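You operate a simulated robot arm through the tools that you are given. There is no shell and no other tool. Be economical: measure what you need, move in short steps, check, and stop when the job is done.

You are at the controls of a simulated two-armed robot. One attempt, no reset.

TASK
Hold the white tub on the top of the low black table steady with one hand and put the green weight in it with the other.

The check looks at the end state, three seconds after you hand in, the way a careful person would. Anything else that was tipped, shoved, dropped, spilled or broken makes it a failure.

THE ROBOT
Two 7-joint arms with three-finger grippers on one trunk, on a base that drives. Base frame: it is fixed to the floor where the robot stands at the start and does not move with it; the origin is under the middle of the robot, x ahead of it, y to its left, z up; the surface under the hand at the start is at about z = 920. Readings come in mm, degrees, newtons and seconds.
The left shoulder is at the start at [82, 126, 1133], the right one opposite. With the tool pointing down near the work surface each hand reaches from about 360 to 840 mm from the robot's upright axis, wherever it stands, measured 20 degrees to its own side. Payload 2.94 kg a hand.
The TCP of each hand is the grasp point between the finger pads, 30 mm short of the fingertips. In the tool frame z runs along the fingers and y along their closing line. Largest opening 128 mm; the body of the gripper starts 93 mm behind the TCP.
Orientation is told as [roll, pitch, yaw] about the base's x, y, z axes, in that order, counted from this pose: with the fingers straight down and closing along the base's y, the tool's x points along the base's -x, its y along +y and its z along -z.

THE INTERFACE
- The arms move only by the tool apply_moves. It takes "left_moves", "right_moves" or both (then of equal length, played together; a hand with none holds still); each is a list that holds one entry, the list of rows, each a list of 7 numbers: the opening, from 0 (shut) to 1 (fully open), then the shift along the base's x, y, z in mm, then the turn, a rotation vector about the base's x, y, z in degrees. In form: [[[gripper, dx, dy, dz, rx, ry, rz], ...]]. A call has 1 to 8 rows; each row is the pose to reach, as a shift and turn from the pose commanded when the call began. Rows are played at 5 a second. More than 50 mm and 8.6 degrees between two rows, or a gripper value outside its range, and nothing of the call is played. Where a pose cannot be reached the arm comes as near as it can. A force on the tool above 40 N (or 10 N above the force at the start of the call, whichever is more), or a blocked arm, ends the call early, and 0.2 s more pass. Each finger halts on what it meets, pressing with about 32 N; the grip force reading is that of the motor and also rises with nothing between the fingers. The clock runs only during rows and for 0.2 s after the last one: add rows that repeat a pose to give the fingers time. The reply holds the time, the measured pose of the TCP, the force on the tool along the base axes, the opening and the grip force, in the units named above and with some noise, with the torque about the TCP (base axes, N m) and any sound that the robot's microphone picked up, and new pictures: "pictures" is both (left out), scene, wrist or none (wrist: the cameras of the hands that moved).
- Cameras (640 x 400 px; columns grow to the right, rows downward): "scene" is now at [213.6, 2.7, 1300.9]; the picture's right is [0.02, -1.00, 0.00], its down [-0.52, -0.01, -0.86] and it looks along [0.86, 0.02, -0.52] (base axes); focal length 221 px, centre (320, 200). "left" rides on the left gripper at [69, 15, -120] in its tool frame; the picture's right is [-0.22, 0.98, 0.00], its down [-0.82, -0.18, -0.54] and it looks along [-0.53, -0.12, 0.84] (tool axes); focal length 251 px, centre (320, 200). "right" rides on the right gripper at [69, -15, -120] in its tool frame; the picture's right is [0.22, 0.98, 0.00], its down [-0.82, 0.18, -0.54] and it looks along [-0.53, 0.12, 0.84] (tool axes); focal length 251 px, centre (320, 200). There is no depth. A picture from a camera that has moved, and an enlarged one, comes with that camera's place and axes in the base frame and with its lens.
- slide_trunk(by): slides the trunk up (or, below 0, down) by that many mm; the arms and the scene camera ride with it, the base frame stays. It gives what a move gives, with no picture.
- roll_base(legs): drives the robot by 1 to 6 legs, each [ahead, left, turn to the left] in mm, mm and degrees, along the robot's own axes; the way and the turn of a leg run together, so that a leg with both is an arc; at most 1500 mm and 180 degrees a leg. The arms and the cameras ride along, it lands a little off, and it stops where it bumps. It gives what a move gives, and a new picture of the scene camera.
- head_to(pan, tilt): turns the head with the scene camera to pan (to the left, within 80 degrees either way) and tilt (down, from -29 to 69), counted from straight ahead of the robot. It gives what a move gives, and a new picture of the scene camera.
- zoom(camera, box): a new picture of the part [left, top, right, bottom] of that camera's present view, enlarged. The clock stands still meanwhile.
- sign_off(): hands the job in; it is judged then, once.

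Go step by step. Nothing tells you exact positions but the pictures and the camera data: compare them with the known pose of the tool, close in by small moves and look again before you grip or let go. The budget is 120 turns and 260 pictures, counting those below and the enlarged ones. Unless the task says otherwise, let go and move clear before handing in, and close with one line.

The tools are called by a JSON object that holds its "api" and its "payload". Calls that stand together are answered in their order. apply_moves: Moves the arms, as the interface text tells. Its arguments: {"type":"object","properties":{"left_moves":{"type":"array"},"right_moves":{"type":"array"},"pictures":{"type":"string","enum":["both","scene","wrist","none"]}},"required":[]} The other tools are called the same way: slide_trunk (by) slides the trunk up or down; roll_base (legs) drives the base; head_to (pan, tilt) turns the head that bears the scene camera; zoom (camera, box) takes an enlarged picture of a part of a camera's view; sign_off () hands the job in.

At the start:

```text
time_s: 0.0
left_ee_pos: [592.2, 234.0, 1162.6]
left_tool_rot: [-0.1, 0.1, 0.2]
left_force: [-0.7, -0.2, 0.4]
left_moment: [0.0, 0.01, -0.02]
left_gripper_width: 127.7
left_grip_force: 0.0
right_ee_pos: [467.7, -141.2, 1180.5]
right_tool_rot: [0.1, 0.0, 0.0]
right_force: [0.7, 0.5, 0.1]
right_moment: [-0.02, 0.02, 0.01]
right_gripper_width: 127.9
right_grip_force: 0.0
trunk travel left (down, up): [-350.0, 197.0]
robot x, y, heading: [0.7, 3.2, 0.1]
head pan, tilt: [1.3, 31.1]
```

scene: 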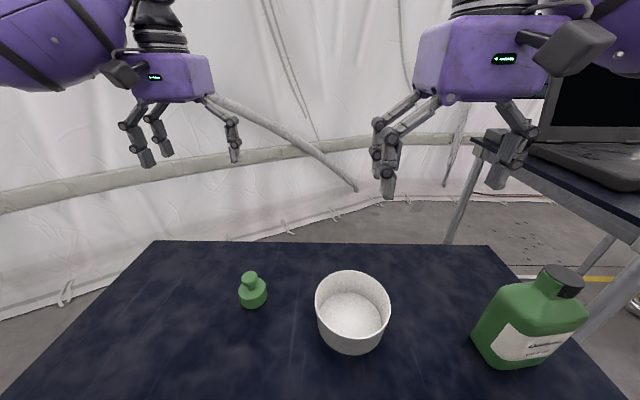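
right: 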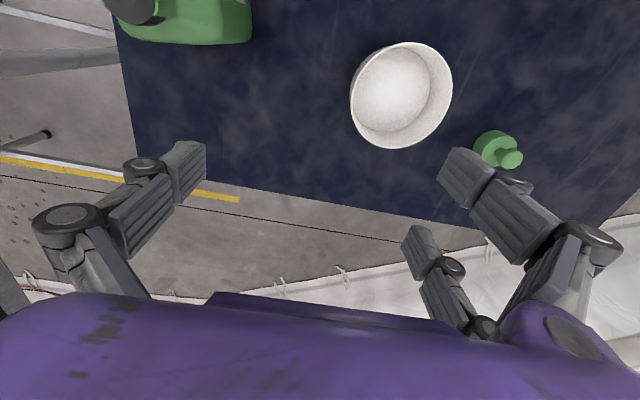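
left: 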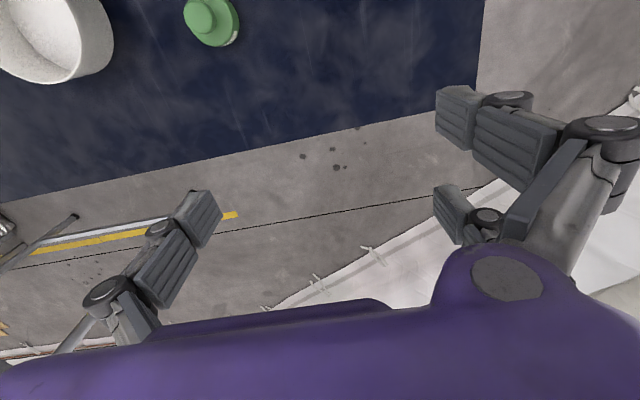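

I see the green weight near (478, 131) and the white tub centred near (434, -46), about 120 mm wide, on a surface near z = 920. I'll zoom in to get sizes before I move.

{"api": "zoom", "payload": {"camera": "scene", "box": [220, 250, 300, 320]}}

{"api": "zoom", "payload": {"camera": "scene", "box": [300, 250, 410, 370]}}

{"api": "zoom", "payload": {"camera": "right", "box": [340, 20, 540, 180]}}

```text
5.71 times, centred on (260, 285) of scene
camera zoom: at [213.6, 2.7, 1300.9], right [0.02, -1.0, 0.0], down [-0.52, -0.01, -0.86], along [0.86, 0.02, -0.52], focal length 1265 px, centre (663, -286)
```

zoom: 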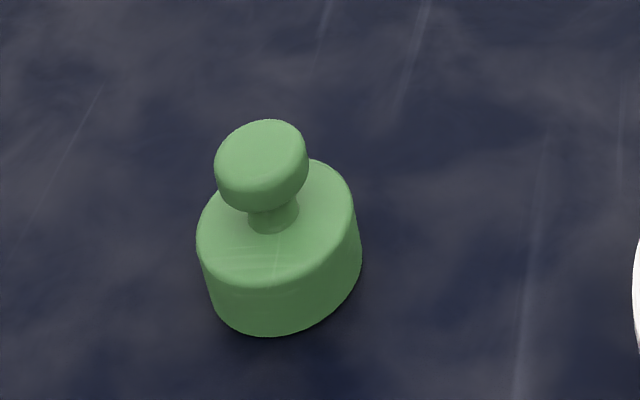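

```text
3.33 times, centred on (355, 310) of scene
camera zoom: at [213.6, 2.7, 1300.9], right [0.02, -1.0, 0.0], down [-0.52, -0.01, -0.86], along [0.86, 0.02, -0.52], focal length 738 px, centre (203, -167)
```

zoom: 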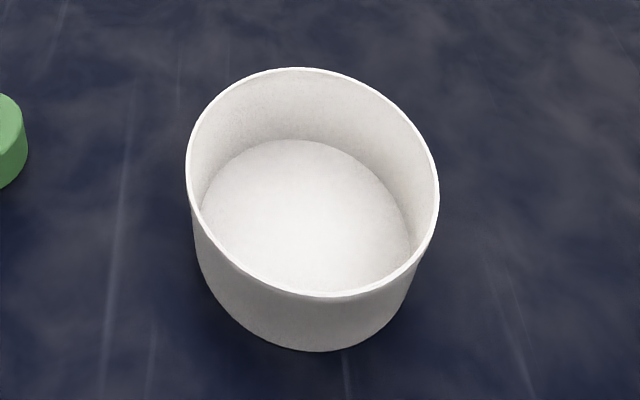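

```text
2.50 times, centred on (440, 100) of right
camera zoom: at [399.3, -156.6, 1301.6], right [-0.21, 0.98, 0.0], down [0.82, 0.18, 0.54], along [0.53, 0.12, -0.84], focal length 629 px, centre (20, 450)
```

zoom: 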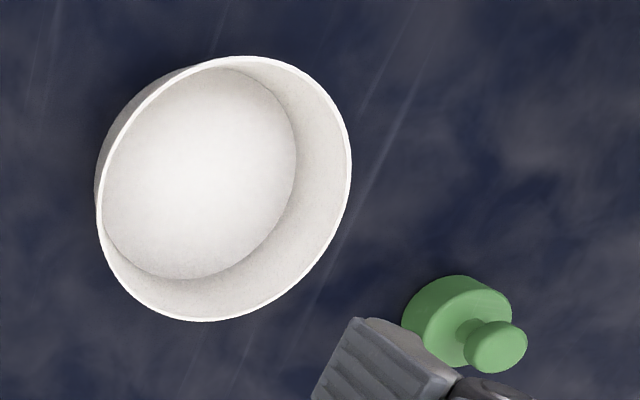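

The weight is about 49 mm wide with a 28 mm knob, and the tub is about 124 mm across with its rim near z = 965. The right hand will pinch the tub's right wall, and the left hand, turned 90°, will grip the weight by its body. I'll back up a little first so both hands reach comfortably.

{"api": "roll_base", "payload": {"legs": [[-110, 0, 0]]}}

```text
time_s: 1.2
left_ee_pos: [482.4, 233.6, 1162.3]
left_tool_rot: [0.0, 0.1, 0.2]
left_force: [0.1, -0.8, 0.0]
left_moment: [0.02, 0.0, 0.0]
left_gripper_width: 127.8
left_grip_force: 0.0
right_ee_pos: [358.2, -139.6, 1181.3]
right_tool_rot: [0.1, 0.2, 0.0]
right_force: [0.2, -0.4, 0.3]
right_moment: [0.0, 0.0, 0.02]
right_gripper_width: 128.0
right_grip_force: 0.1
trunk travel left (down, up): [-350.0, 197.0]
robot x, y, heading: [-107.7, 0.5, 0.4]
head pan, tilt: [1.3, 31.1]
camera scene: at [103.9, 2.9, 1300.8], right [0.02, -1.0, 0.0], down [-0.52, -0.01, -0.86], along [0.86, 0.02, -0.52], focal length 221 px, centre (320, 200)
```

scene: 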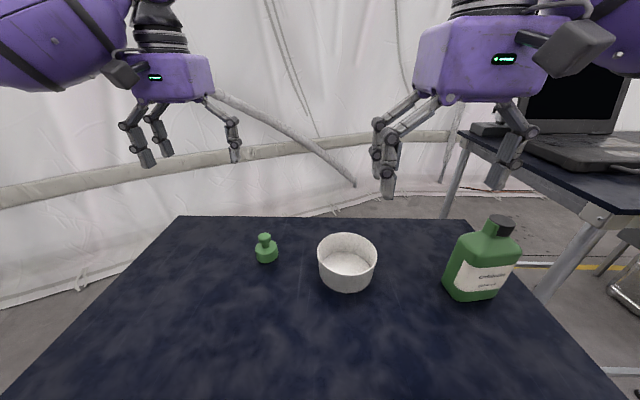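

The bottle is near (390, -285), so I'll keep the right hand away from it. Next I turn the left hand and bring both hands over their targets, staying high.

{"api": "apply_moves", "payload": {"left_moves": [[[1, 0, -10, 0, 0, 0, -8.2], [1, 0, -20, 0, 0, 0, -16.4], [1, 0, -30, 0, 0, 0, -24.6], [1, 0, -40, 0, 0, 0, -32.8], [1, 0, -50, 0, 0, 0, -41], [1, 0, -60, 0, 0, 0, -49.2], [1, 0, -70, 0, 0, 0, -57.4], [1, 0, -80, 0, 0, 0, -65.6]]], "right_moves": [[[1, 10, 4, 0, 1.5, 0, 0], [1, 20, 8, 0, 3, 0, 0], [1, 30, 12, -10, 4.5, 0, 0], [1, 40, 16, -20, 6, 0, 0], [1, 50, 20, -30, 7.5, 0, 0], [1, 60, 25, -40, 9, 0, 0], [1, 70, 30, -50, 10, 0, 0], [1, 80, 34, -60, 10, 0, 0]]], "pictures": "none"}}

{"api": "apply_moves", "payload": {"left_moves": [[[1, 0, -6, -10, 0, 0, -8.2], [1, 0, -12, -20, 0, 0, -16.4], [1, 0, -18, -40, 0, 0, -24.4], [1, 0, -18, -60, 0, 0, -24.4], [1, 0, -18, -60, 0, 0, -24.4]]]}}

{"api": "zoom", "payload": {"camera": "right", "box": [0, 0, 640, 400]}}

```text
time_s: 3.0
left_ee_pos: [483.2, 152.8, 1162.8]
left_tool_rot: [0.0, 0.1, -65.6]
left_force: [0.3, -0.1, 0.7]
left_moment: [-0.04, 0.03, -0.01]
left_gripper_width: 127.9
left_grip_force: 0.0
right_ee_pos: [438.7, -106.2, 1120.0]
right_tool_rot: [10.2, 0.1, -0.1]
right_force: [0.2, 0.0, 0.2]
right_moment: [0.01, -0.01, -0.01]
right_gripper_width: 127.7
right_grip_force: 0.0
trunk travel left (down, up): [-350.0, 197.0]
robot x, y, heading: [-111.1, -1.4, 0.0]
head pan, tilt: [1.3, 31.1]
```

```text
time_s: 4.2
left_ee_pos: [481.8, 134.4, 1101.6]
left_tool_rot: [0.0, 0.1, -89.9]
left_force: [0.3, 1.0, -0.2]
left_moment: [0.04, -0.06, 0.02]
left_gripper_width: 127.9
left_grip_force: 0.0
right_ee_pos: [437.5, -106.7, 1121.8]
right_tool_rot: [10.1, -0.1, 0.0]
right_force: [-0.2, 0.1, -0.2]
right_moment: [0.01, 0.0, 0.01]
right_gripper_width: 128.2
right_grip_force: 0.1
trunk travel left (down, up): [-350.0, 197.0]
robot x, y, heading: [-110.5, 0.9, 0.1]
head pan, tilt: [1.3, 31.1]
camera scene: at [103.2, 2.7, 1300.9], right [0.02, -1.0, 0.0], down [-0.52, -0.01, -0.86], along [0.86, 0.02, -0.52], focal length 221 px, centre (320, 200)
camera left: at [494.0, 203.3, 1222.4], right [0.98, -0.21, 0.0], down [-0.18, -0.82, 0.54], along [-0.12, -0.53, -0.84], focal length 251 px, centre (320, 200)
```

scene: 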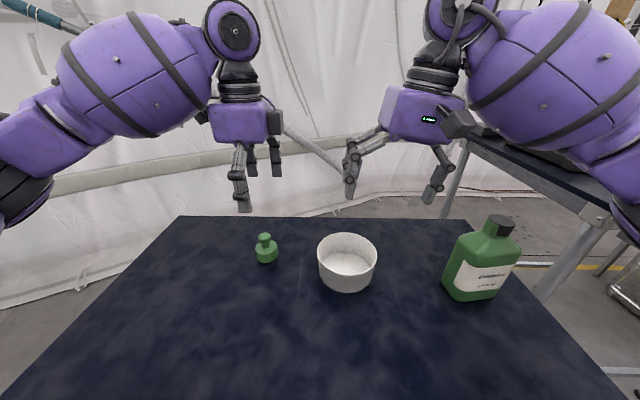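
left: 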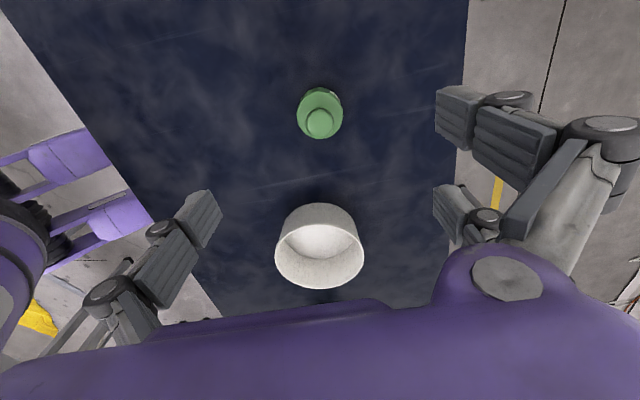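

```text
1.00 times, centred on (320, 200) of right (not enlarged: the box is as wide or as high as the picture)
camera zoom: at [369.2, -142.8, 1237.0], right [-0.21, 0.96, 0.17], down [0.82, 0.08, 0.56], along [0.53, 0.26, -0.81], focal length 251 px, centre (320, 200)
```

zoom: 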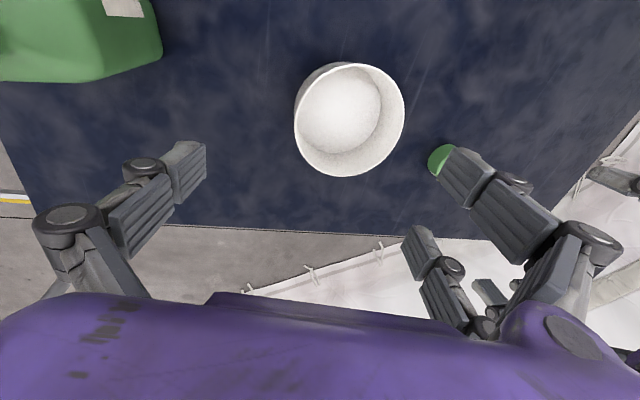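

The left hand is over the weight, which now reads as (479, 136). I'll lower it most of the way and check.

{"api": "apply_moves", "payload": {"left_moves": [[[0.9, -1, 1, -30, 0, 0, 0], [0.8, -3, 1, -65, 0, 0, 0], [0.75, -3, 1, -95, 0, 0, 0], [0.75, -3, 1, -115, 0, 0, 0], [0.75, -3, 1, -115, 0, 0, 0]]]}}

{"api": "zoom", "payload": {"camera": "scene", "box": [200, 180, 330, 280]}}

```text
time_s: 5.4
left_ee_pos: [477.1, 137.8, 985.5]
left_tool_rot: [0.0, 0.0, -89.9]
left_force: [0.4, 0.0, 0.0]
left_moment: [0.02, 0.02, -0.02]
left_gripper_width: 95.9
left_grip_force: 0.0
right_ee_pos: [437.8, -105.9, 1120.7]
right_tool_rot: [10.1, 0.0, -0.1]
right_force: [0.1, -0.1, -0.2]
right_moment: [0.0, 0.01, 0.01]
right_gripper_width: 128.1
right_grip_force: 0.0
trunk travel left (down, up): [-350.0, 197.0]
robot x, y, heading: [-109.0, 2.1, 0.3]
head pan, tilt: [1.3, 31.1]
camera scene: at [103.3, 2.8, 1300.9], right [0.02, -1.0, 0.0], down [-0.52, -0.01, -0.86], along [0.86, 0.02, -0.52], focal length 221 px, centre (320, 200)
camera left: at [490.6, 206.4, 1106.2], right [0.98, -0.21, 0.0], down [-0.18, -0.82, 0.54], along [-0.11, -0.53, -0.84], focal length 251 px, centre (320, 200)
```

scene: 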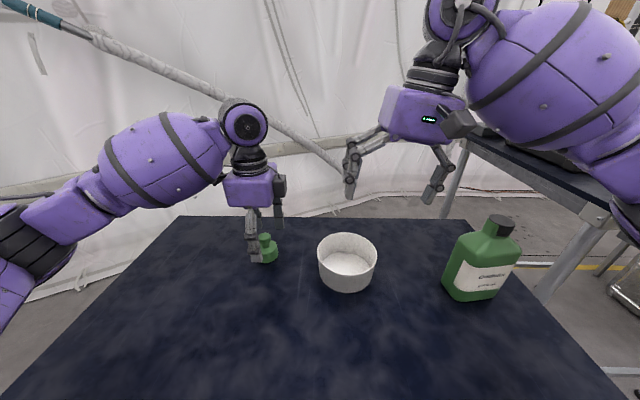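
left: 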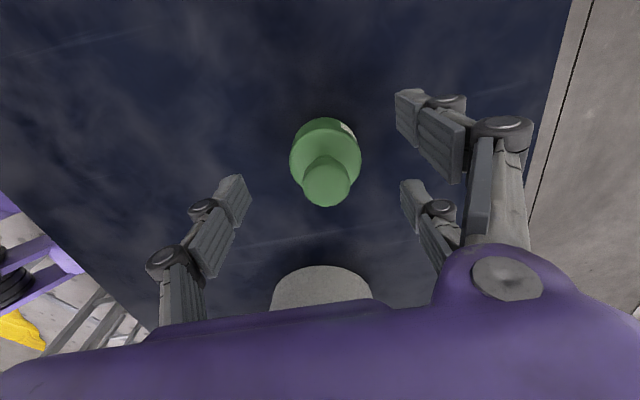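

```text
4.00 times, centred on (265, 230) of scene
camera zoom: at [103.3, 2.8, 1300.9], right [0.02, -1.0, 0.0], down [-0.52, -0.01, -0.86], along [0.86, 0.02, -0.52], focal length 886 px, centre (540, 80)
```

zoom: 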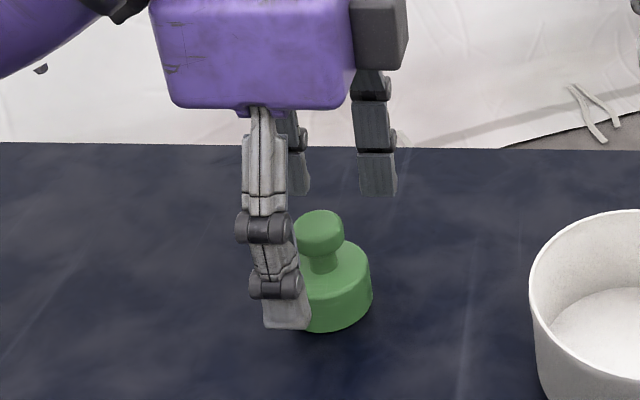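

The weight sits about 3 mm towards +x and 3 mm towards -y from the grip centre. I'll correct that and lower to just above the table, watching the force.

{"api": "apply_moves", "payload": {"left_moves": [[[0.75, 3, -3, -8, 0, 0, 0], [0.75, 3, -3, -16, 0, 0, 0], [0.75, 3, -3, -24, 0, 0, 0], [0.75, 3, -3, -30, 0, 0, 0], [0.75, 3, -3, -30, 0, 0, 0]]]}}

{"api": "zoom", "payload": {"camera": "scene", "box": [200, 180, 330, 280]}}

```text
time_s: 6.6
left_ee_pos: [482.6, 133.9, 957.1]
left_tool_rot: [0.0, -0.1, -89.9]
left_force: [1.2, 0.3, 0.0]
left_moment: [0.0, 0.02, -0.03]
left_gripper_width: 96.2
left_grip_force: 0.0
right_ee_pos: [437.8, -106.7, 1120.8]
right_tool_rot: [10.0, 0.0, 0.0]
right_force: [-0.1, 0.7, -0.4]
right_moment: [0.03, 0.0, 0.03]
right_gripper_width: 127.9
right_grip_force: 0.0
trunk travel left (down, up): [-350.0, 197.0]
robot x, y, heading: [-108.6, -1.6, 0.1]
head pan, tilt: [1.3, 31.1]
camera scene: at [103.5, 2.9, 1300.9], right [0.02, -1.0, 0.0], down [-0.52, -0.01, -0.86], along [0.86, 0.02, -0.52], focal length 221 px, centre (320, 200)
camera left: at [495.3, 202.8, 1077.2], right [0.98, -0.21, 0.0], down [-0.18, -0.82, 0.54], along [-0.12, -0.53, -0.84], focal length 251 px, centre (320, 200)
```

scene: 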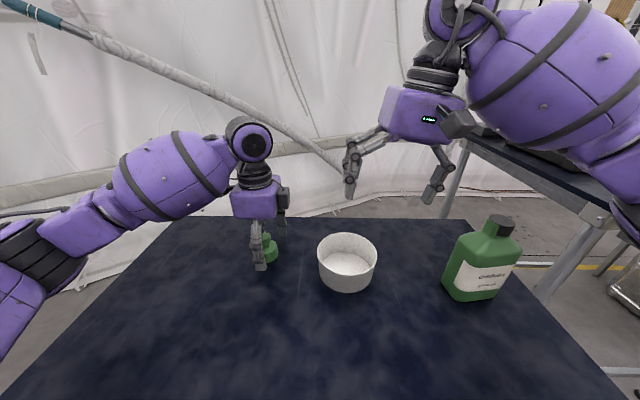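
left: 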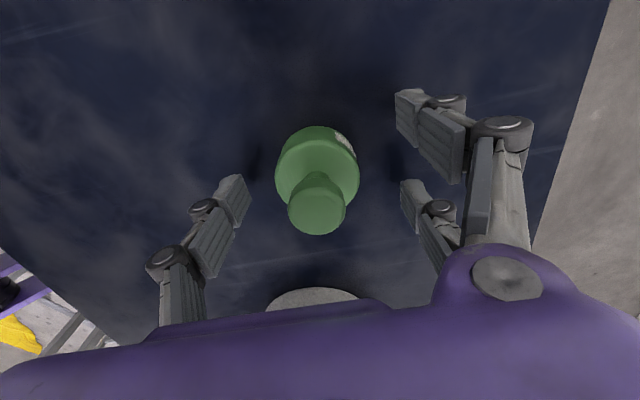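

```text
4.00 times, centred on (265, 230) of scene
camera zoom: at [103.5, 2.9, 1300.9], right [0.02, -1.0, 0.0], down [-0.52, -0.01, -0.86], along [0.86, 0.02, -0.52], focal length 886 px, centre (540, 80)
```

zoom: 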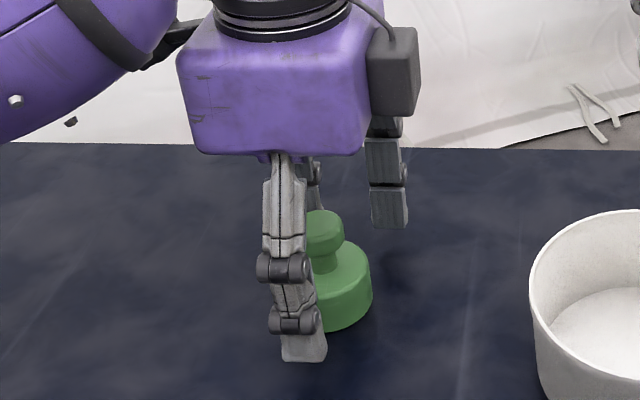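

The weight is centred near (481, 132). To keep the palms apart over the tub later, I'll tilt the left hand 20° about its closing axis, with the palm leaning to +y, before gripping the body.

{"api": "apply_moves", "payload": {"left_moves": [[[0.75, 0, 2, 10, -7, 0, 0], [0.75, 0, 4, 14, -14, 0, 0], [0.75, -1, 6, 14, -20, 0, 0], [0.75, -1, 6, 8, -20, 0, 0], [0.75, -1, 6, 3, -20, 0, 0], [0.75, -1, 6, 3, -20, 0, 0]]]}}

{"api": "zoom", "payload": {"camera": "scene", "box": [200, 180, 330, 280]}}

```text
time_s: 8.0
left_ee_pos: [479.3, 139.6, 960.9]
left_tool_rot: [-0.1, -19.9, -89.9]
left_force: [1.3, 0.1, -1.2]
left_moment: [-0.01, 0.01, 0.02]
left_gripper_width: 96.2
left_grip_force: 0.0
right_ee_pos: [437.8, -106.4, 1120.4]
right_tool_rot: [10.0, 0.1, 0.0]
right_force: [-0.7, -0.2, 0.2]
right_moment: [0.02, 0.0, -0.01]
right_gripper_width: 128.2
right_grip_force: 0.1
trunk travel left (down, up): [-350.0, 197.0]
robot x, y, heading: [-106.1, 0.4, 0.1]
head pan, tilt: [1.3, 31.1]
camera scene: at [103.5, 2.8, 1300.9], right [0.02, -1.0, 0.0], down [-0.52, -0.01, -0.86], along [0.86, 0.02, -0.52], focal length 221 px, centre (320, 200)
camera left: at [494.5, 244.8, 1050.6], right [0.98, -0.2, 0.07], down [-0.18, -0.59, 0.79], along [-0.12, -0.78, -0.61], focal length 251 px, centre (320, 200)
```

scene: 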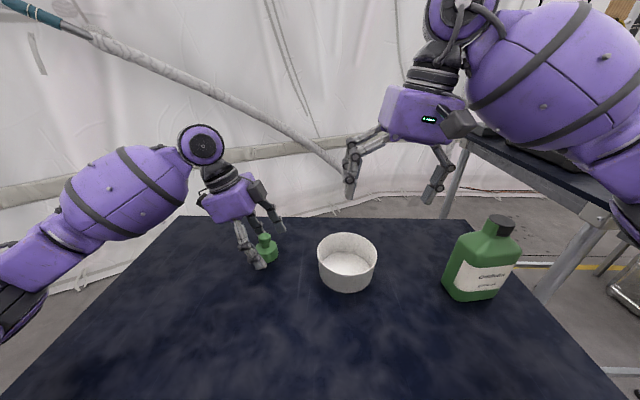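
left: 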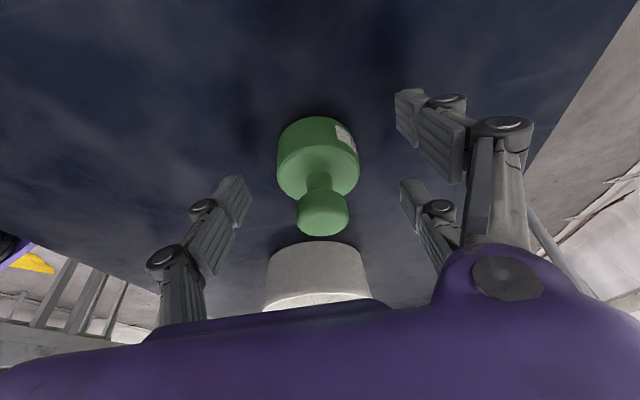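

```text
4.00 times, centred on (265, 230) of scene
camera zoom: at [103.5, 2.8, 1300.9], right [0.02, -1.0, 0.0], down [-0.52, -0.01, -0.86], along [0.86, 0.02, -0.52], focal length 886 px, centre (540, 80)
```

zoom: 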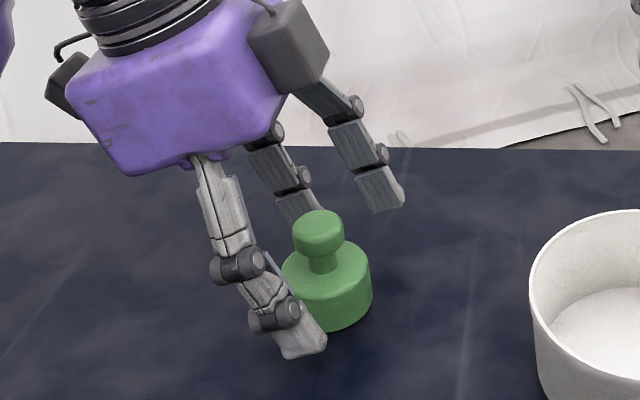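

The fingers straddle the body well. I'll close gradually.

{"api": "apply_moves", "payload": {"left_moves": [[[0.6, 0, 0, 0, 0, 0, 0], [0.5, 0, 0, 0, 0, 0, 0], [0.43, 0, 0, 0, 0, 0, 0], [0.38, 0, 0, 0, 0, 0, 0], [0.3, 0, 0, 0, 0, 0, 0], [0.2, 0, 0, 0, 0, 0, 0], [0.2, 0, 0, 0, 0, 0, 0]]]}}

{"api": "zoom", "payload": {"camera": "scene", "box": [200, 180, 330, 280]}}

```text
time_s: 9.6
left_ee_pos: [481.1, 139.2, 961.5]
left_tool_rot: [-0.1, -20.1, -89.9]
left_force: [-2.3, -0.3, 1.3]
left_moment: [-0.03, 0.05, -0.02]
left_gripper_width: 46.1
left_grip_force: 32.4
right_ee_pos: [437.4, -105.6, 1121.0]
right_tool_rot: [10.1, 0.1, 0.0]
right_force: [0.8, 0.2, -0.1]
right_moment: [0.0, -0.01, -0.01]
right_gripper_width: 128.2
right_grip_force: 0.1
trunk travel left (down, up): [-350.0, 197.0]
robot x, y, heading: [-110.3, -0.6, 0.0]
head pan, tilt: [1.3, 31.1]
camera scene: at [103.1, 2.9, 1300.9], right [0.02, -1.0, 0.0], down [-0.52, -0.01, -0.86], along [0.86, 0.02, -0.52], focal length 221 px, centre (320, 200)
camera left: at [494.2, 244.7, 1050.8], right [0.98, -0.2, 0.07], down [-0.18, -0.59, 0.79], along [-0.12, -0.78, -0.61], focal length 251 px, centre (320, 200)
```

scene: 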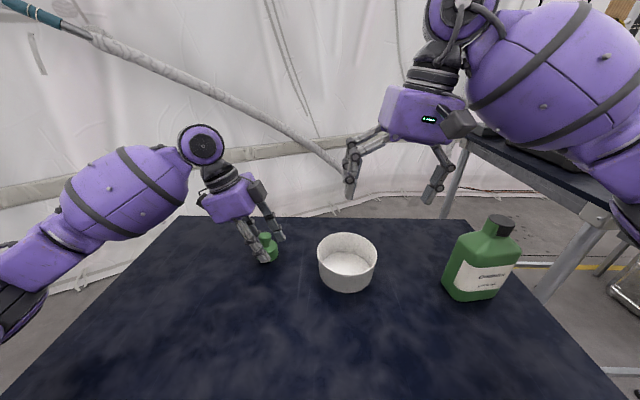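
left: 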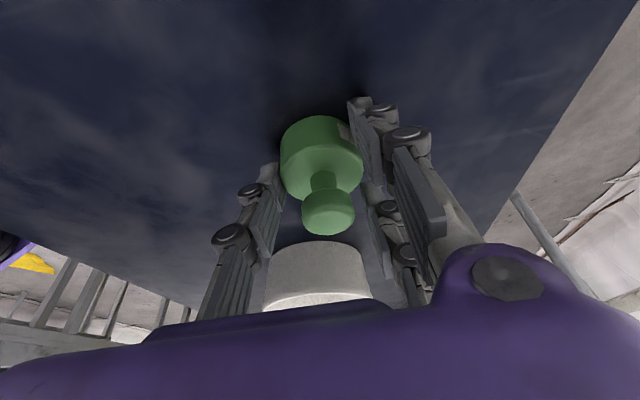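

```text
4.00 times, centred on (265, 230) of scene
camera zoom: at [103.1, 2.9, 1300.9], right [0.02, -1.0, 0.0], down [-0.52, -0.01, -0.86], along [0.86, 0.02, -0.52], focal length 886 px, centre (540, 80)
```

zoom: 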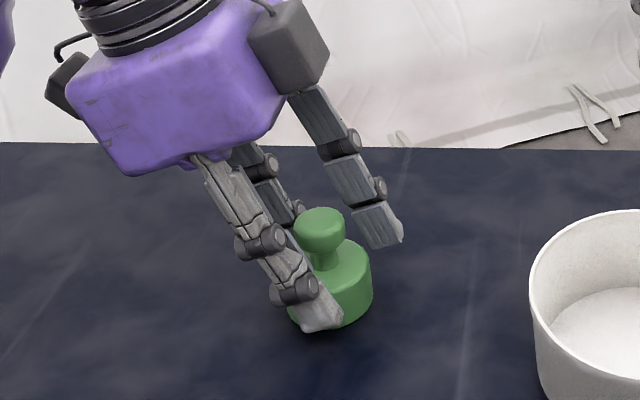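

It's gripped at 46 mm with 32 N. I'll lift slowly and check that it holds.

{"api": "apply_moves", "payload": {"left_moves": [[[0.2, 0, 0, 6, 0, 0, 0], [0.2, 0, 0, 14, 0, 0, 0], [0.2, 0, 0, 30, 0, 0, 0], [0.2, 0, 0, 55, 0, 0, 0], [0.2, 0, 0, 80, 0, 0, 0], [0.2, 0, 0, 100, 0, 0, 0], [0.2, 0, 0, 100, 0, 0, 0]]]}}

{"api": "zoom", "payload": {"camera": "scene", "box": [200, 140, 400, 300]}}

```text
time_s: 11.2
left_ee_pos: [480.4, 139.0, 1059.7]
left_tool_rot: [-0.2, -20.0, -89.7]
left_force: [0.0, 0.5, -4.5]
left_moment: [0.02, 0.01, 0.02]
left_gripper_width: 46.1
left_grip_force: 32.5
right_ee_pos: [437.2, -105.7, 1120.0]
right_tool_rot: [10.0, 0.1, 0.0]
right_force: [0.7, 0.0, 0.0]
right_moment: [0.01, -0.01, 0.02]
right_gripper_width: 127.8
right_grip_force: 0.1
trunk travel left (down, up): [-350.0, 197.0]
robot x, y, heading: [-108.0, 1.2, -0.0]
head pan, tilt: [1.3, 31.1]
camera scene: at [104.0, 3.1, 1300.7], right [0.02, -1.0, 0.0], down [-0.52, -0.01, -0.86], along [0.86, 0.02, -0.52], focal length 221 px, centre (320, 200)
camera left: at [494.0, 245.0, 1149.5], right [0.98, -0.2, 0.07], down [-0.18, -0.59, 0.79], along [-0.12, -0.78, -0.61], focal length 251 px, centre (320, 200)
```

scene: 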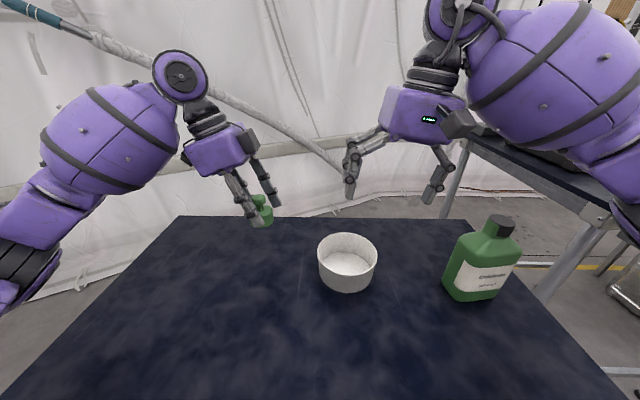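
left: 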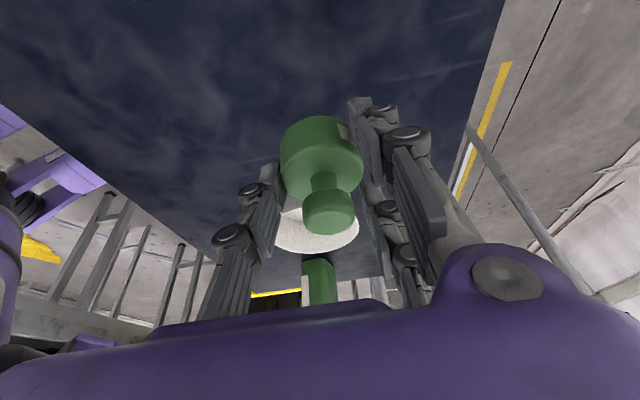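

```text
2.50 times, centred on (300, 220) of scene
camera zoom: at [104.0, 3.1, 1300.7], right [0.02, -1.0, 0.0], down [-0.52, -0.01, -0.86], along [0.86, 0.02, -0.52], focal length 554 px, centre (370, 150)
```

zoom: 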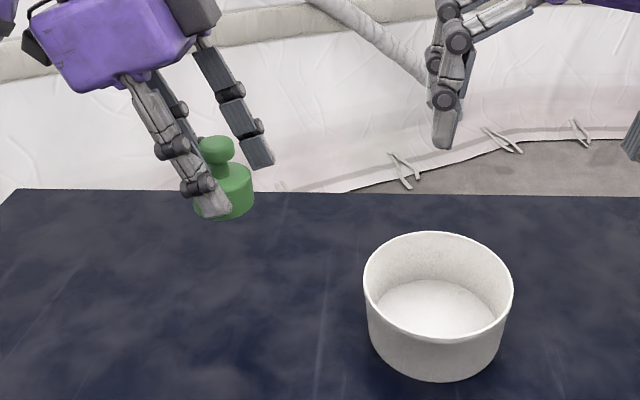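

The weight is held and weighs about 4.5 N. Next the right hand goes down to just above the tub's right wall, at about (438, -105).

{"api": "apply_moves", "payload": {"right_moves": [[[0.9, 0, 0, -30, -1, 0, 0], [0.75, 0, 0, -65, -3, 0, 0], [0.6, 0, 0, -95, -4, 0, 0], [0.5, 0, 1, -112, -4, 0, 0], [0.5, 0, 1, -112, -4, 0, 0]]]}}

{"api": "zoom", "payload": {"camera": "scene", "box": [280, 180, 440, 300]}}

```text
time_s: 12.4
left_ee_pos: [480.5, 138.5, 1058.3]
left_tool_rot: [-0.1, -20.0, -89.9]
left_force: [0.3, 0.5, -4.9]
left_moment: [0.0, 0.01, -0.02]
left_gripper_width: 45.9
left_grip_force: 32.2
right_ee_pos: [437.5, -105.1, 1007.7]
right_tool_rot: [6.0, 0.1, 0.1]
right_force: [-0.3, -0.1, 0.8]
right_moment: [-0.02, -0.05, 0.0]
right_gripper_width: 64.0
right_grip_force: 0.1
trunk travel left (down, up): [-350.0, 197.0]
robot x, y, heading: [-107.3, 1.0, -0.1]
head pan, tilt: [1.3, 31.1]
camera scene: at [103.8, 3.1, 1300.8], right [0.02, -1.0, 0.0], down [-0.52, -0.01, -0.86], along [0.86, 0.02, -0.52], focal length 221 px, centre (320, 200)
camera right: at [369.4, -132.9, 1126.2], right [-0.21, 0.97, 0.1], down [0.82, 0.12, 0.56], along [0.53, 0.2, -0.82], focal length 251 px, centre (320, 200)
```

scene: 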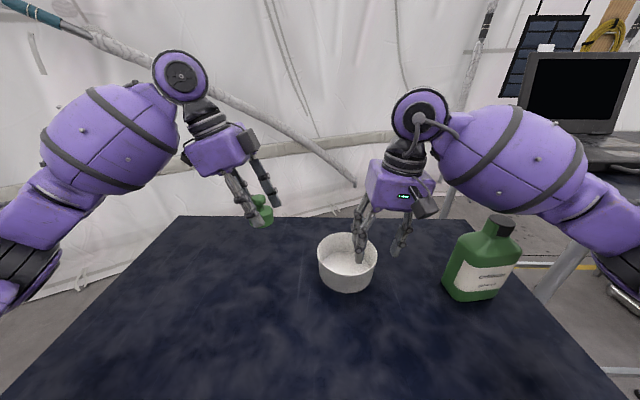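
right: 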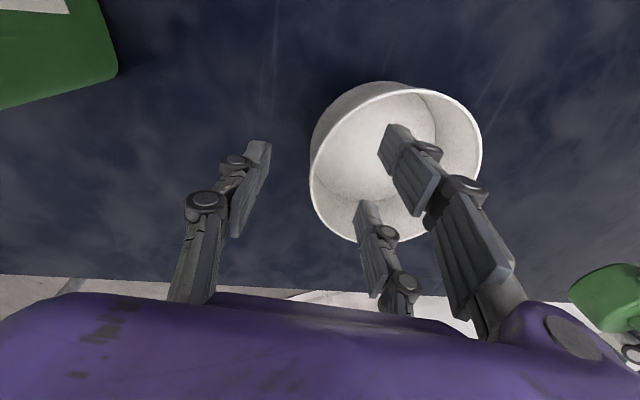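

```text
3.33 times, centred on (360, 240) of scene
camera zoom: at [103.8, 3.1, 1300.8], right [0.02, -1.0, 0.0], down [-0.52, -0.01, -0.86], along [0.86, 0.02, -0.52], focal length 738 px, centre (187, 67)
```

zoom: 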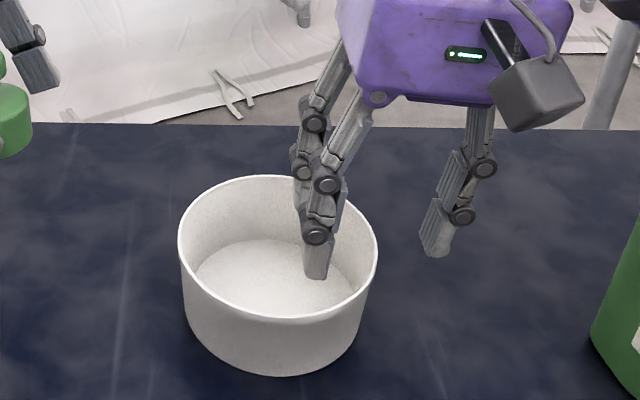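

The wall is near y = -107 and the fingers straddle it. I'll lower to about 970, leaving the fingertips about 20 mm above the table.

{"api": "apply_moves", "payload": {"right_moves": [[[0.5, 0, 0, -10, 0, 0, 0], [0.5, 0, 0, -20, 0, 0, 0], [0.5, 0, 0, -30, 0, 0, 0], [0.5, 0, 0, -38, 0, 0, 0], [0.5, 0, 0, -38, 0, 0, 0]]]}}

{"api": "zoom", "payload": {"camera": "scene", "box": [280, 180, 440, 300]}}

```text
time_s: 13.6
left_ee_pos: [480.1, 139.4, 1059.5]
left_tool_rot: [-0.1, -20.0, -89.8]
left_force: [-0.7, 0.5, -5.4]
left_moment: [0.02, 0.0, -0.01]
left_gripper_width: 45.8
left_grip_force: 32.1
right_ee_pos: [436.7, -106.3, 970.2]
right_tool_rot: [6.0, 0.1, 0.0]
right_force: [0.8, -0.2, -0.3]
right_moment: [-0.02, -0.01, -0.02]
right_gripper_width: 64.1
right_grip_force: 0.0
trunk travel left (down, up): [-350.0, 197.0]
robot x, y, heading: [-111.9, -2.5, -0.1]
head pan, tilt: [1.3, 31.1]
camera scene: at [103.9, 3.0, 1300.8], right [0.02, -1.0, 0.0], down [-0.52, -0.01, -0.86], along [0.86, 0.02, -0.52], focal length 221 px, centre (320, 200)
camera right: at [369.4, -134.0, 1088.4], right [-0.21, 0.97, 0.1], down [0.82, 0.12, 0.56], along [0.53, 0.2, -0.82], focal length 251 px, centre (320, 200)
```

scene: 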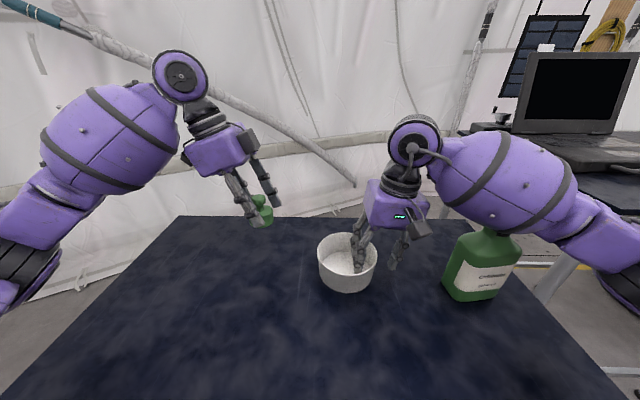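
right: 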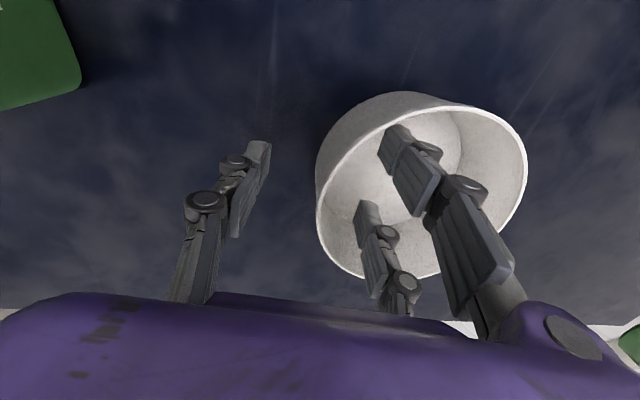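

```text
3.33 times, centred on (360, 240) of scene
camera zoom: at [103.9, 3.0, 1300.8], right [0.02, -1.0, 0.0], down [-0.52, -0.01, -0.86], along [0.86, 0.02, -0.52], focal length 738 px, centre (187, 67)
```

zoom: 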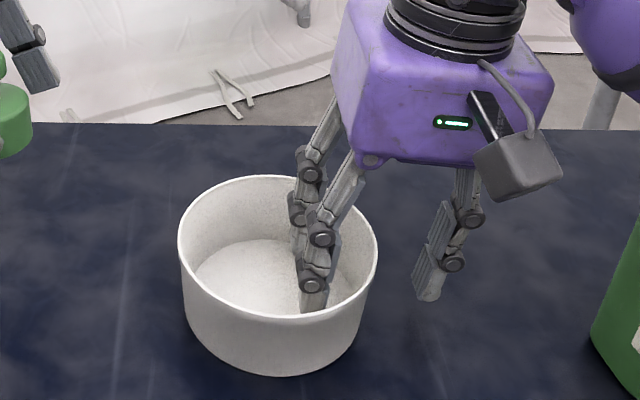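

The wall is centred between the fingers. Before closing, I'll check how close the forearm is to the bottle.

{"api": "zoom", "payload": {"camera": "scene", "box": [420, 180, 580, 310]}}

{"api": "apply_moves", "payload": {"right_moves": [[[0.4, 0, 0, 0, 0, 0, 0], [0.32, 0, 0, 0, 0, 0, 0], [0.26, 0, 0, 0, 0, 0, 0], [0.2, 0, 0, 0, 0, 0, 0]]]}}

```text
3.08 times, centred on (500, 245) of scene
camera zoom: at [103.9, 3.0, 1300.8], right [0.02, -1.0, 0.0], down [-0.52, -0.01, -0.86], along [0.86, 0.02, -0.52], focal length 681 px, centre (-234, 62)
```

zoom: 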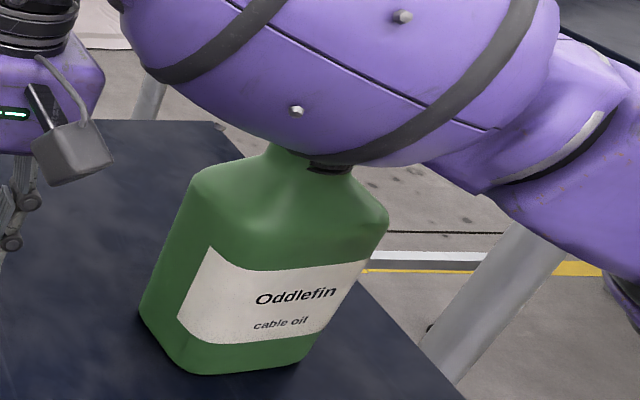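

```text
time_s: 14.6
left_ee_pos: [480.5, 140.5, 1060.0]
left_tool_rot: [-0.1, -20.0, -89.9]
left_force: [-0.2, -0.3, -4.3]
left_moment: [0.03, -0.01, 0.04]
left_gripper_width: 45.6
left_grip_force: 31.8
right_ee_pos: [437.2, -106.1, 969.4]
right_tool_rot: [5.9, 0.1, 0.0]
right_force: [0.1, -0.3, -0.5]
right_moment: [-0.01, 0.01, 0.01]
right_gripper_width: 25.6
right_grip_force: 0.5
trunk travel left (down, up): [-350.0, 197.0]
robot x, y, heading: [-112.4, -0.8, 0.2]
head pan, tilt: [1.3, 31.1]
camera scene: at [103.9, 3.0, 1300.8], right [0.02, -1.0, 0.0], down [-0.52, -0.01, -0.86], along [0.86, 0.02, -0.52], focal length 221 px, centre (320, 200)
camera right: at [369.4, -134.0, 1088.6], right [-0.21, 0.97, 0.1], down [0.82, 0.12, 0.56], along [0.53, 0.2, -0.82], focal length 251 px, centre (320, 200)
```

scene: 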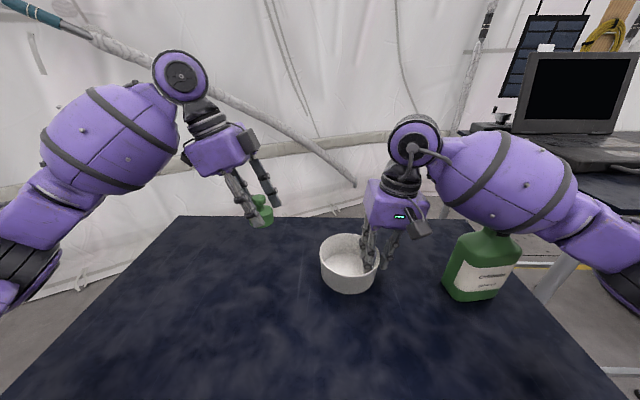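
right: 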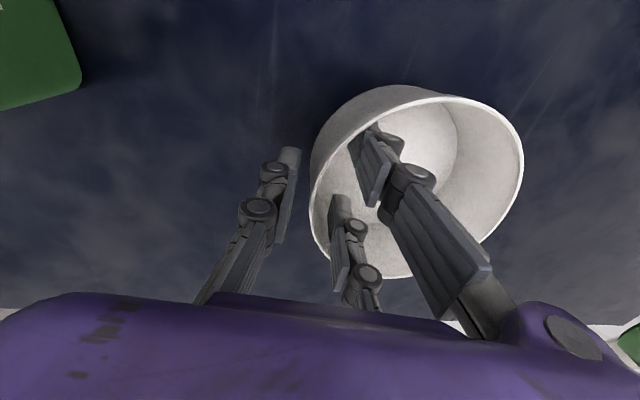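

There's no contact with the bottle. The inner fingers have just touched the wall and nudged the tub about 4 mm, so I'll shift the hand +4 mm in y while closing.

{"api": "apply_moves", "payload": {"right_moves": [[[0.18, 0, 2, 0, 0, 0, 0], [0.16, 0, 4, 0, 0, 0, 0], [0.14, 0, 4, 0, 0, 0, 0], [0.12, 0, 4, 0, 0, 0, 0], [0.1, 0, 4, 0, 0, 0, 0], [0.1, 0, 4, 0, 0, 0, 0]]]}}

{"api": "zoom", "payload": {"camera": "scene", "box": [280, 180, 440, 300]}}

```text
time_s: 16.0
left_ee_pos: [480.0, 139.7, 1059.1]
left_tool_rot: [-0.1, -20.0, -89.8]
left_force: [-0.3, -0.3, -4.5]
left_moment: [0.0, 0.01, -0.02]
left_gripper_width: 45.7
left_grip_force: 31.8
right_ee_pos: [437.2, -101.0, 970.1]
right_tool_rot: [6.0, 0.1, 0.0]
right_force: [-0.6, 0.1, 0.3]
right_moment: [0.01, -0.01, 0.01]
right_gripper_width: 17.0
right_grip_force: 32.0
trunk travel left (down, up): [-350.0, 197.0]
robot x, y, heading: [-112.2, 1.2, -0.1]
head pan, tilt: [1.3, 31.1]
camera scene: at [104.0, 3.0, 1300.8], right [0.02, -1.0, 0.0], down [-0.52, -0.01, -0.86], along [0.86, 0.02, -0.52], focal length 221 px, centre (320, 200)
camera right: at [369.6, -129.4, 1088.2], right [-0.21, 0.97, 0.1], down [0.82, 0.12, 0.56], along [0.53, 0.2, -0.82], focal length 251 px, centre (320, 200)
```

scene: 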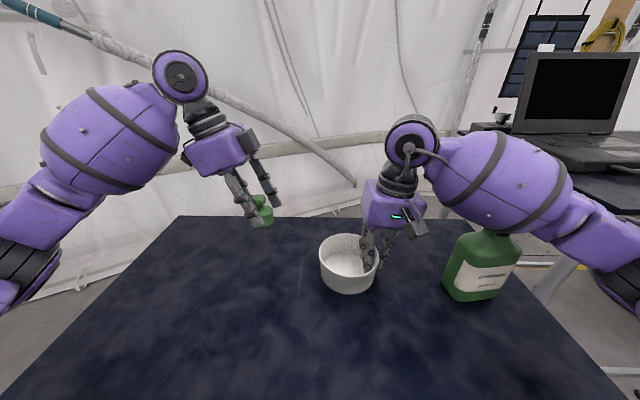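
right: 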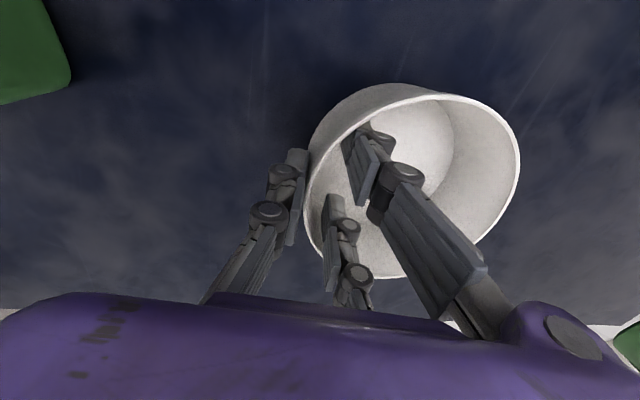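

```text
3.33 times, centred on (360, 240) of scene
camera zoom: at [104.0, 3.0, 1300.8], right [0.02, -1.0, 0.0], down [-0.52, -0.01, -0.86], along [0.86, 0.02, -0.52], focal length 738 px, centre (187, 67)
```

zoom: 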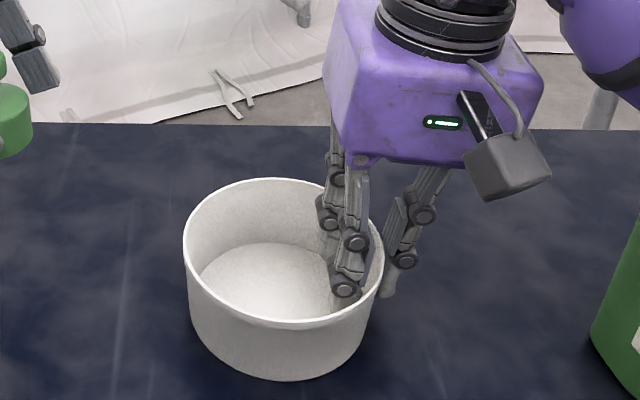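

The tub is pinched upright at 32 N, with its centre near (434, -48). I'll bring the weight in along a slanted path so the palms stay clear of each other. First stop is above the tub's +y side, with a 10° yaw.

{"api": "apply_moves", "payload": {"left_moves": [[[0.2, -5, -10, 10, 0, 0, 2], [0.2, -18, -35, 20, 0, 0, 4], [0.2, -32, -62, 25, 0, 0, 6], [0.2, -46, -90, 25, 0, 0, 8], [0.2, -57, -112, 25, 0, 0, 10], [0.2, -60, -120, 25, 0, 0, 10], [0.2, -60, -120, 25, 0, 0, 10]]]}}

{"api": "zoom", "payload": {"camera": "scene", "box": [240, 130, 440, 300]}}

{"api": "zoom", "payload": {"camera": "right", "box": [0, 0, 640, 400]}}

```text
time_s: 17.6
left_ee_pos: [421.1, 18.4, 1084.3]
left_tool_rot: [-0.1, -20.1, -79.8]
left_force: [0.0, 0.7, -4.9]
left_moment: [-0.02, 0.0, 0.0]
left_gripper_width: 45.0
left_grip_force: 31.8
right_ee_pos: [438.1, -101.4, 969.8]
right_tool_rot: [6.1, 0.0, 0.0]
right_force: [-0.7, -0.7, 0.7]
right_moment: [-0.05, 0.04, 0.0]
right_gripper_width: 16.6
right_grip_force: 31.6
trunk travel left (down, up): [-350.0, 197.0]
robot x, y, heading: [-114.2, 0.1, -0.0]
head pan, tilt: [1.3, 31.1]
camera scene: at [103.9, 3.0, 1300.8], right [0.02, -1.0, 0.0], down [-0.52, -0.01, -0.86], along [0.86, 0.02, -0.52], focal length 221 px, centre (320, 200)
camera left: at [416.6, 125.4, 1175.4], right [1.0, -0.03, 0.07], down [-0.07, -0.61, 0.79], along [0.02, -0.79, -0.61], focal length 251 px, centre (320, 200)
```

scene: 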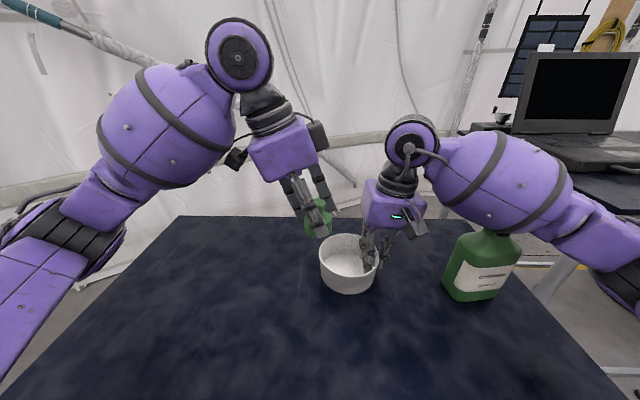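
left: 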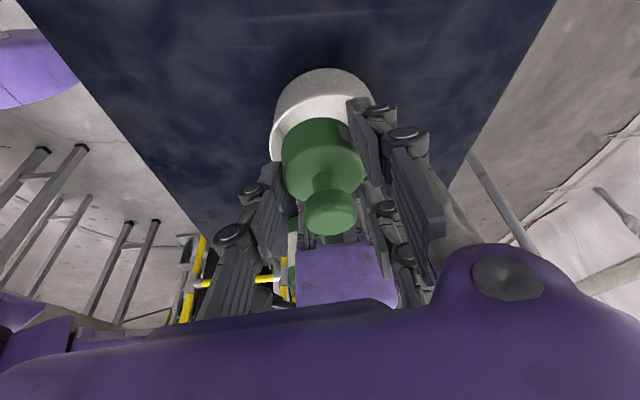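

```text
2.35 times, centred on (340, 215) of scene
camera zoom: at [103.9, 3.0, 1300.8], right [0.02, -1.0, 0.0], down [-0.52, -0.01, -0.86], along [0.86, 0.02, -0.52], focal length 521 px, centre (273, 165)
```

zoom: 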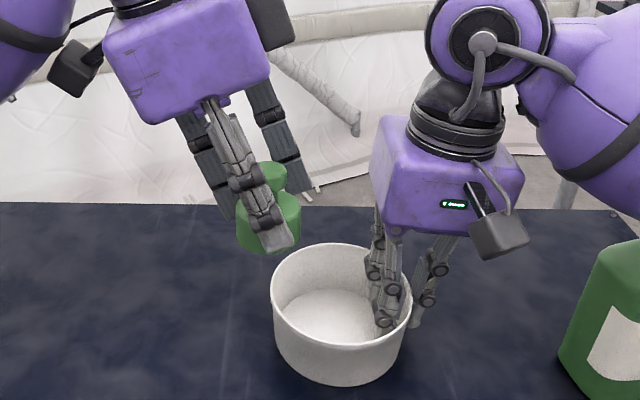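

```text
1.00 times, centred on (320, 200) of right (not enlarged: the box is as wide or as high as the picture)
camera zoom: at [369.6, -129.4, 1088.2], right [-0.21, 0.97, 0.1], down [0.82, 0.12, 0.56], along [0.53, 0.2, -0.82], focal length 251 px, centre (320, 200)
```

zoom: 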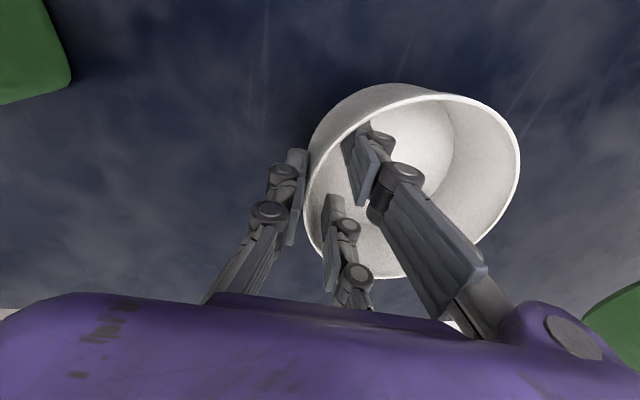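

There's enough room, but it's tight between the right fingers and the +y rim, so I'll add 10° more yaw and come down along the tool axis to 60 mm above release height.

{"api": "apply_moves", "payload": {"left_moves": [[[0.2, -3, -5, 0, 0, 0, 4], [0.2, -6, -10, -5, 0, 0, 8], [0.2, -6, -18, -18, 0, 0, 10], [0.2, -6, -27, -32, 0, 0, 10], [0.2, -6, -35, -46, 0, 0, 10], [0.2, -6, -41, -58, 0, 0, 10], [0.2, -6, -41, -58, 0, 0, 10]]]}}

{"api": "zoom", "payload": {"camera": "scene", "box": [270, 170, 430, 300]}}

{"api": "zoom", "payload": {"camera": "right", "box": [0, 0, 640, 400]}}

```text
time_s: 19.2
left_ee_pos: [413.4, -23.4, 1027.2]
left_tool_rot: [-0.2, -20.1, -69.9]
left_force: [-0.7, 0.2, -4.7]
left_moment: [0.0, 0.03, 0.0]
left_gripper_width: 44.9
left_grip_force: 32.6
right_ee_pos: [437.8, -100.6, 970.5]
right_tool_rot: [6.0, 0.0, 0.0]
right_force: [0.3, 0.8, 0.4]
right_moment: [-0.01, -0.02, -0.03]
right_gripper_width: 16.7
right_grip_force: 31.9
trunk travel left (down, up): [-350.0, 197.0]
robot x, y, heading: [-112.6, -0.1, 0.1]
head pan, tilt: [1.3, 31.1]
camera scene: at [103.9, 3.0, 1300.8], right [0.02, -1.0, 0.0], down [-0.52, -0.01, -0.86], along [0.86, 0.02, -0.52], focal length 221 px, centre (320, 200)
camera left: at [390.5, 81.7, 1117.5], right [0.99, 0.15, 0.07], down [0.03, -0.61, 0.79], along [0.16, -0.78, -0.61], focal length 251 px, centre (320, 200)
```

scene: 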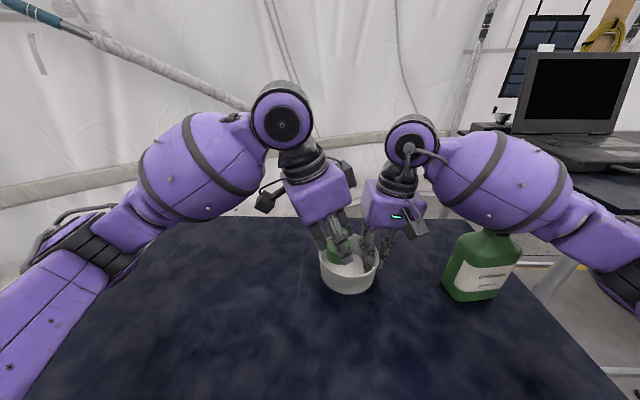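
left: 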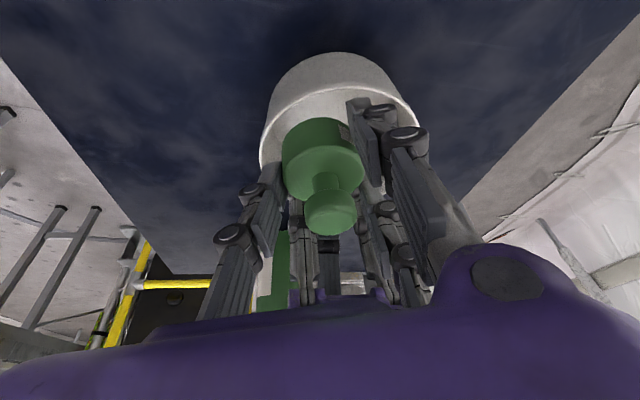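

```text
3.08 times, centred on (350, 235) of scene
camera zoom: at [103.9, 3.0, 1300.8], right [0.02, -1.0, 0.0], down [-0.52, -0.01, -0.86], along [0.86, 0.02, -0.52], focal length 681 px, centre (228, 92)
```

zoom: 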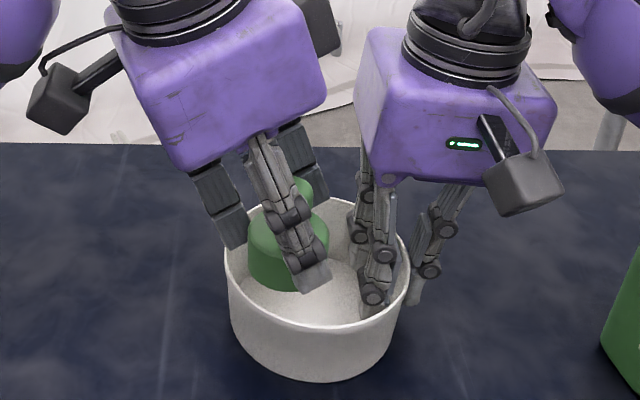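

```text
1.00 times, centred on (320, 200) of right (not enlarged: the box is as wide or as high as the picture)
camera zoom: at [369.6, -129.4, 1088.2], right [-0.21, 0.97, 0.1], down [0.82, 0.12, 0.56], along [0.53, 0.2, -0.82], focal length 251 px, centre (320, 200)
```

zoom: 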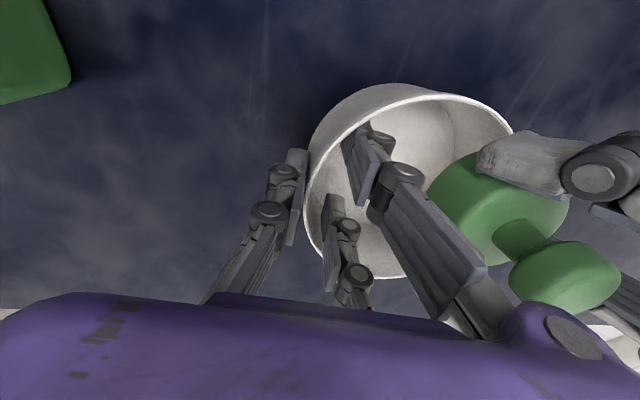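

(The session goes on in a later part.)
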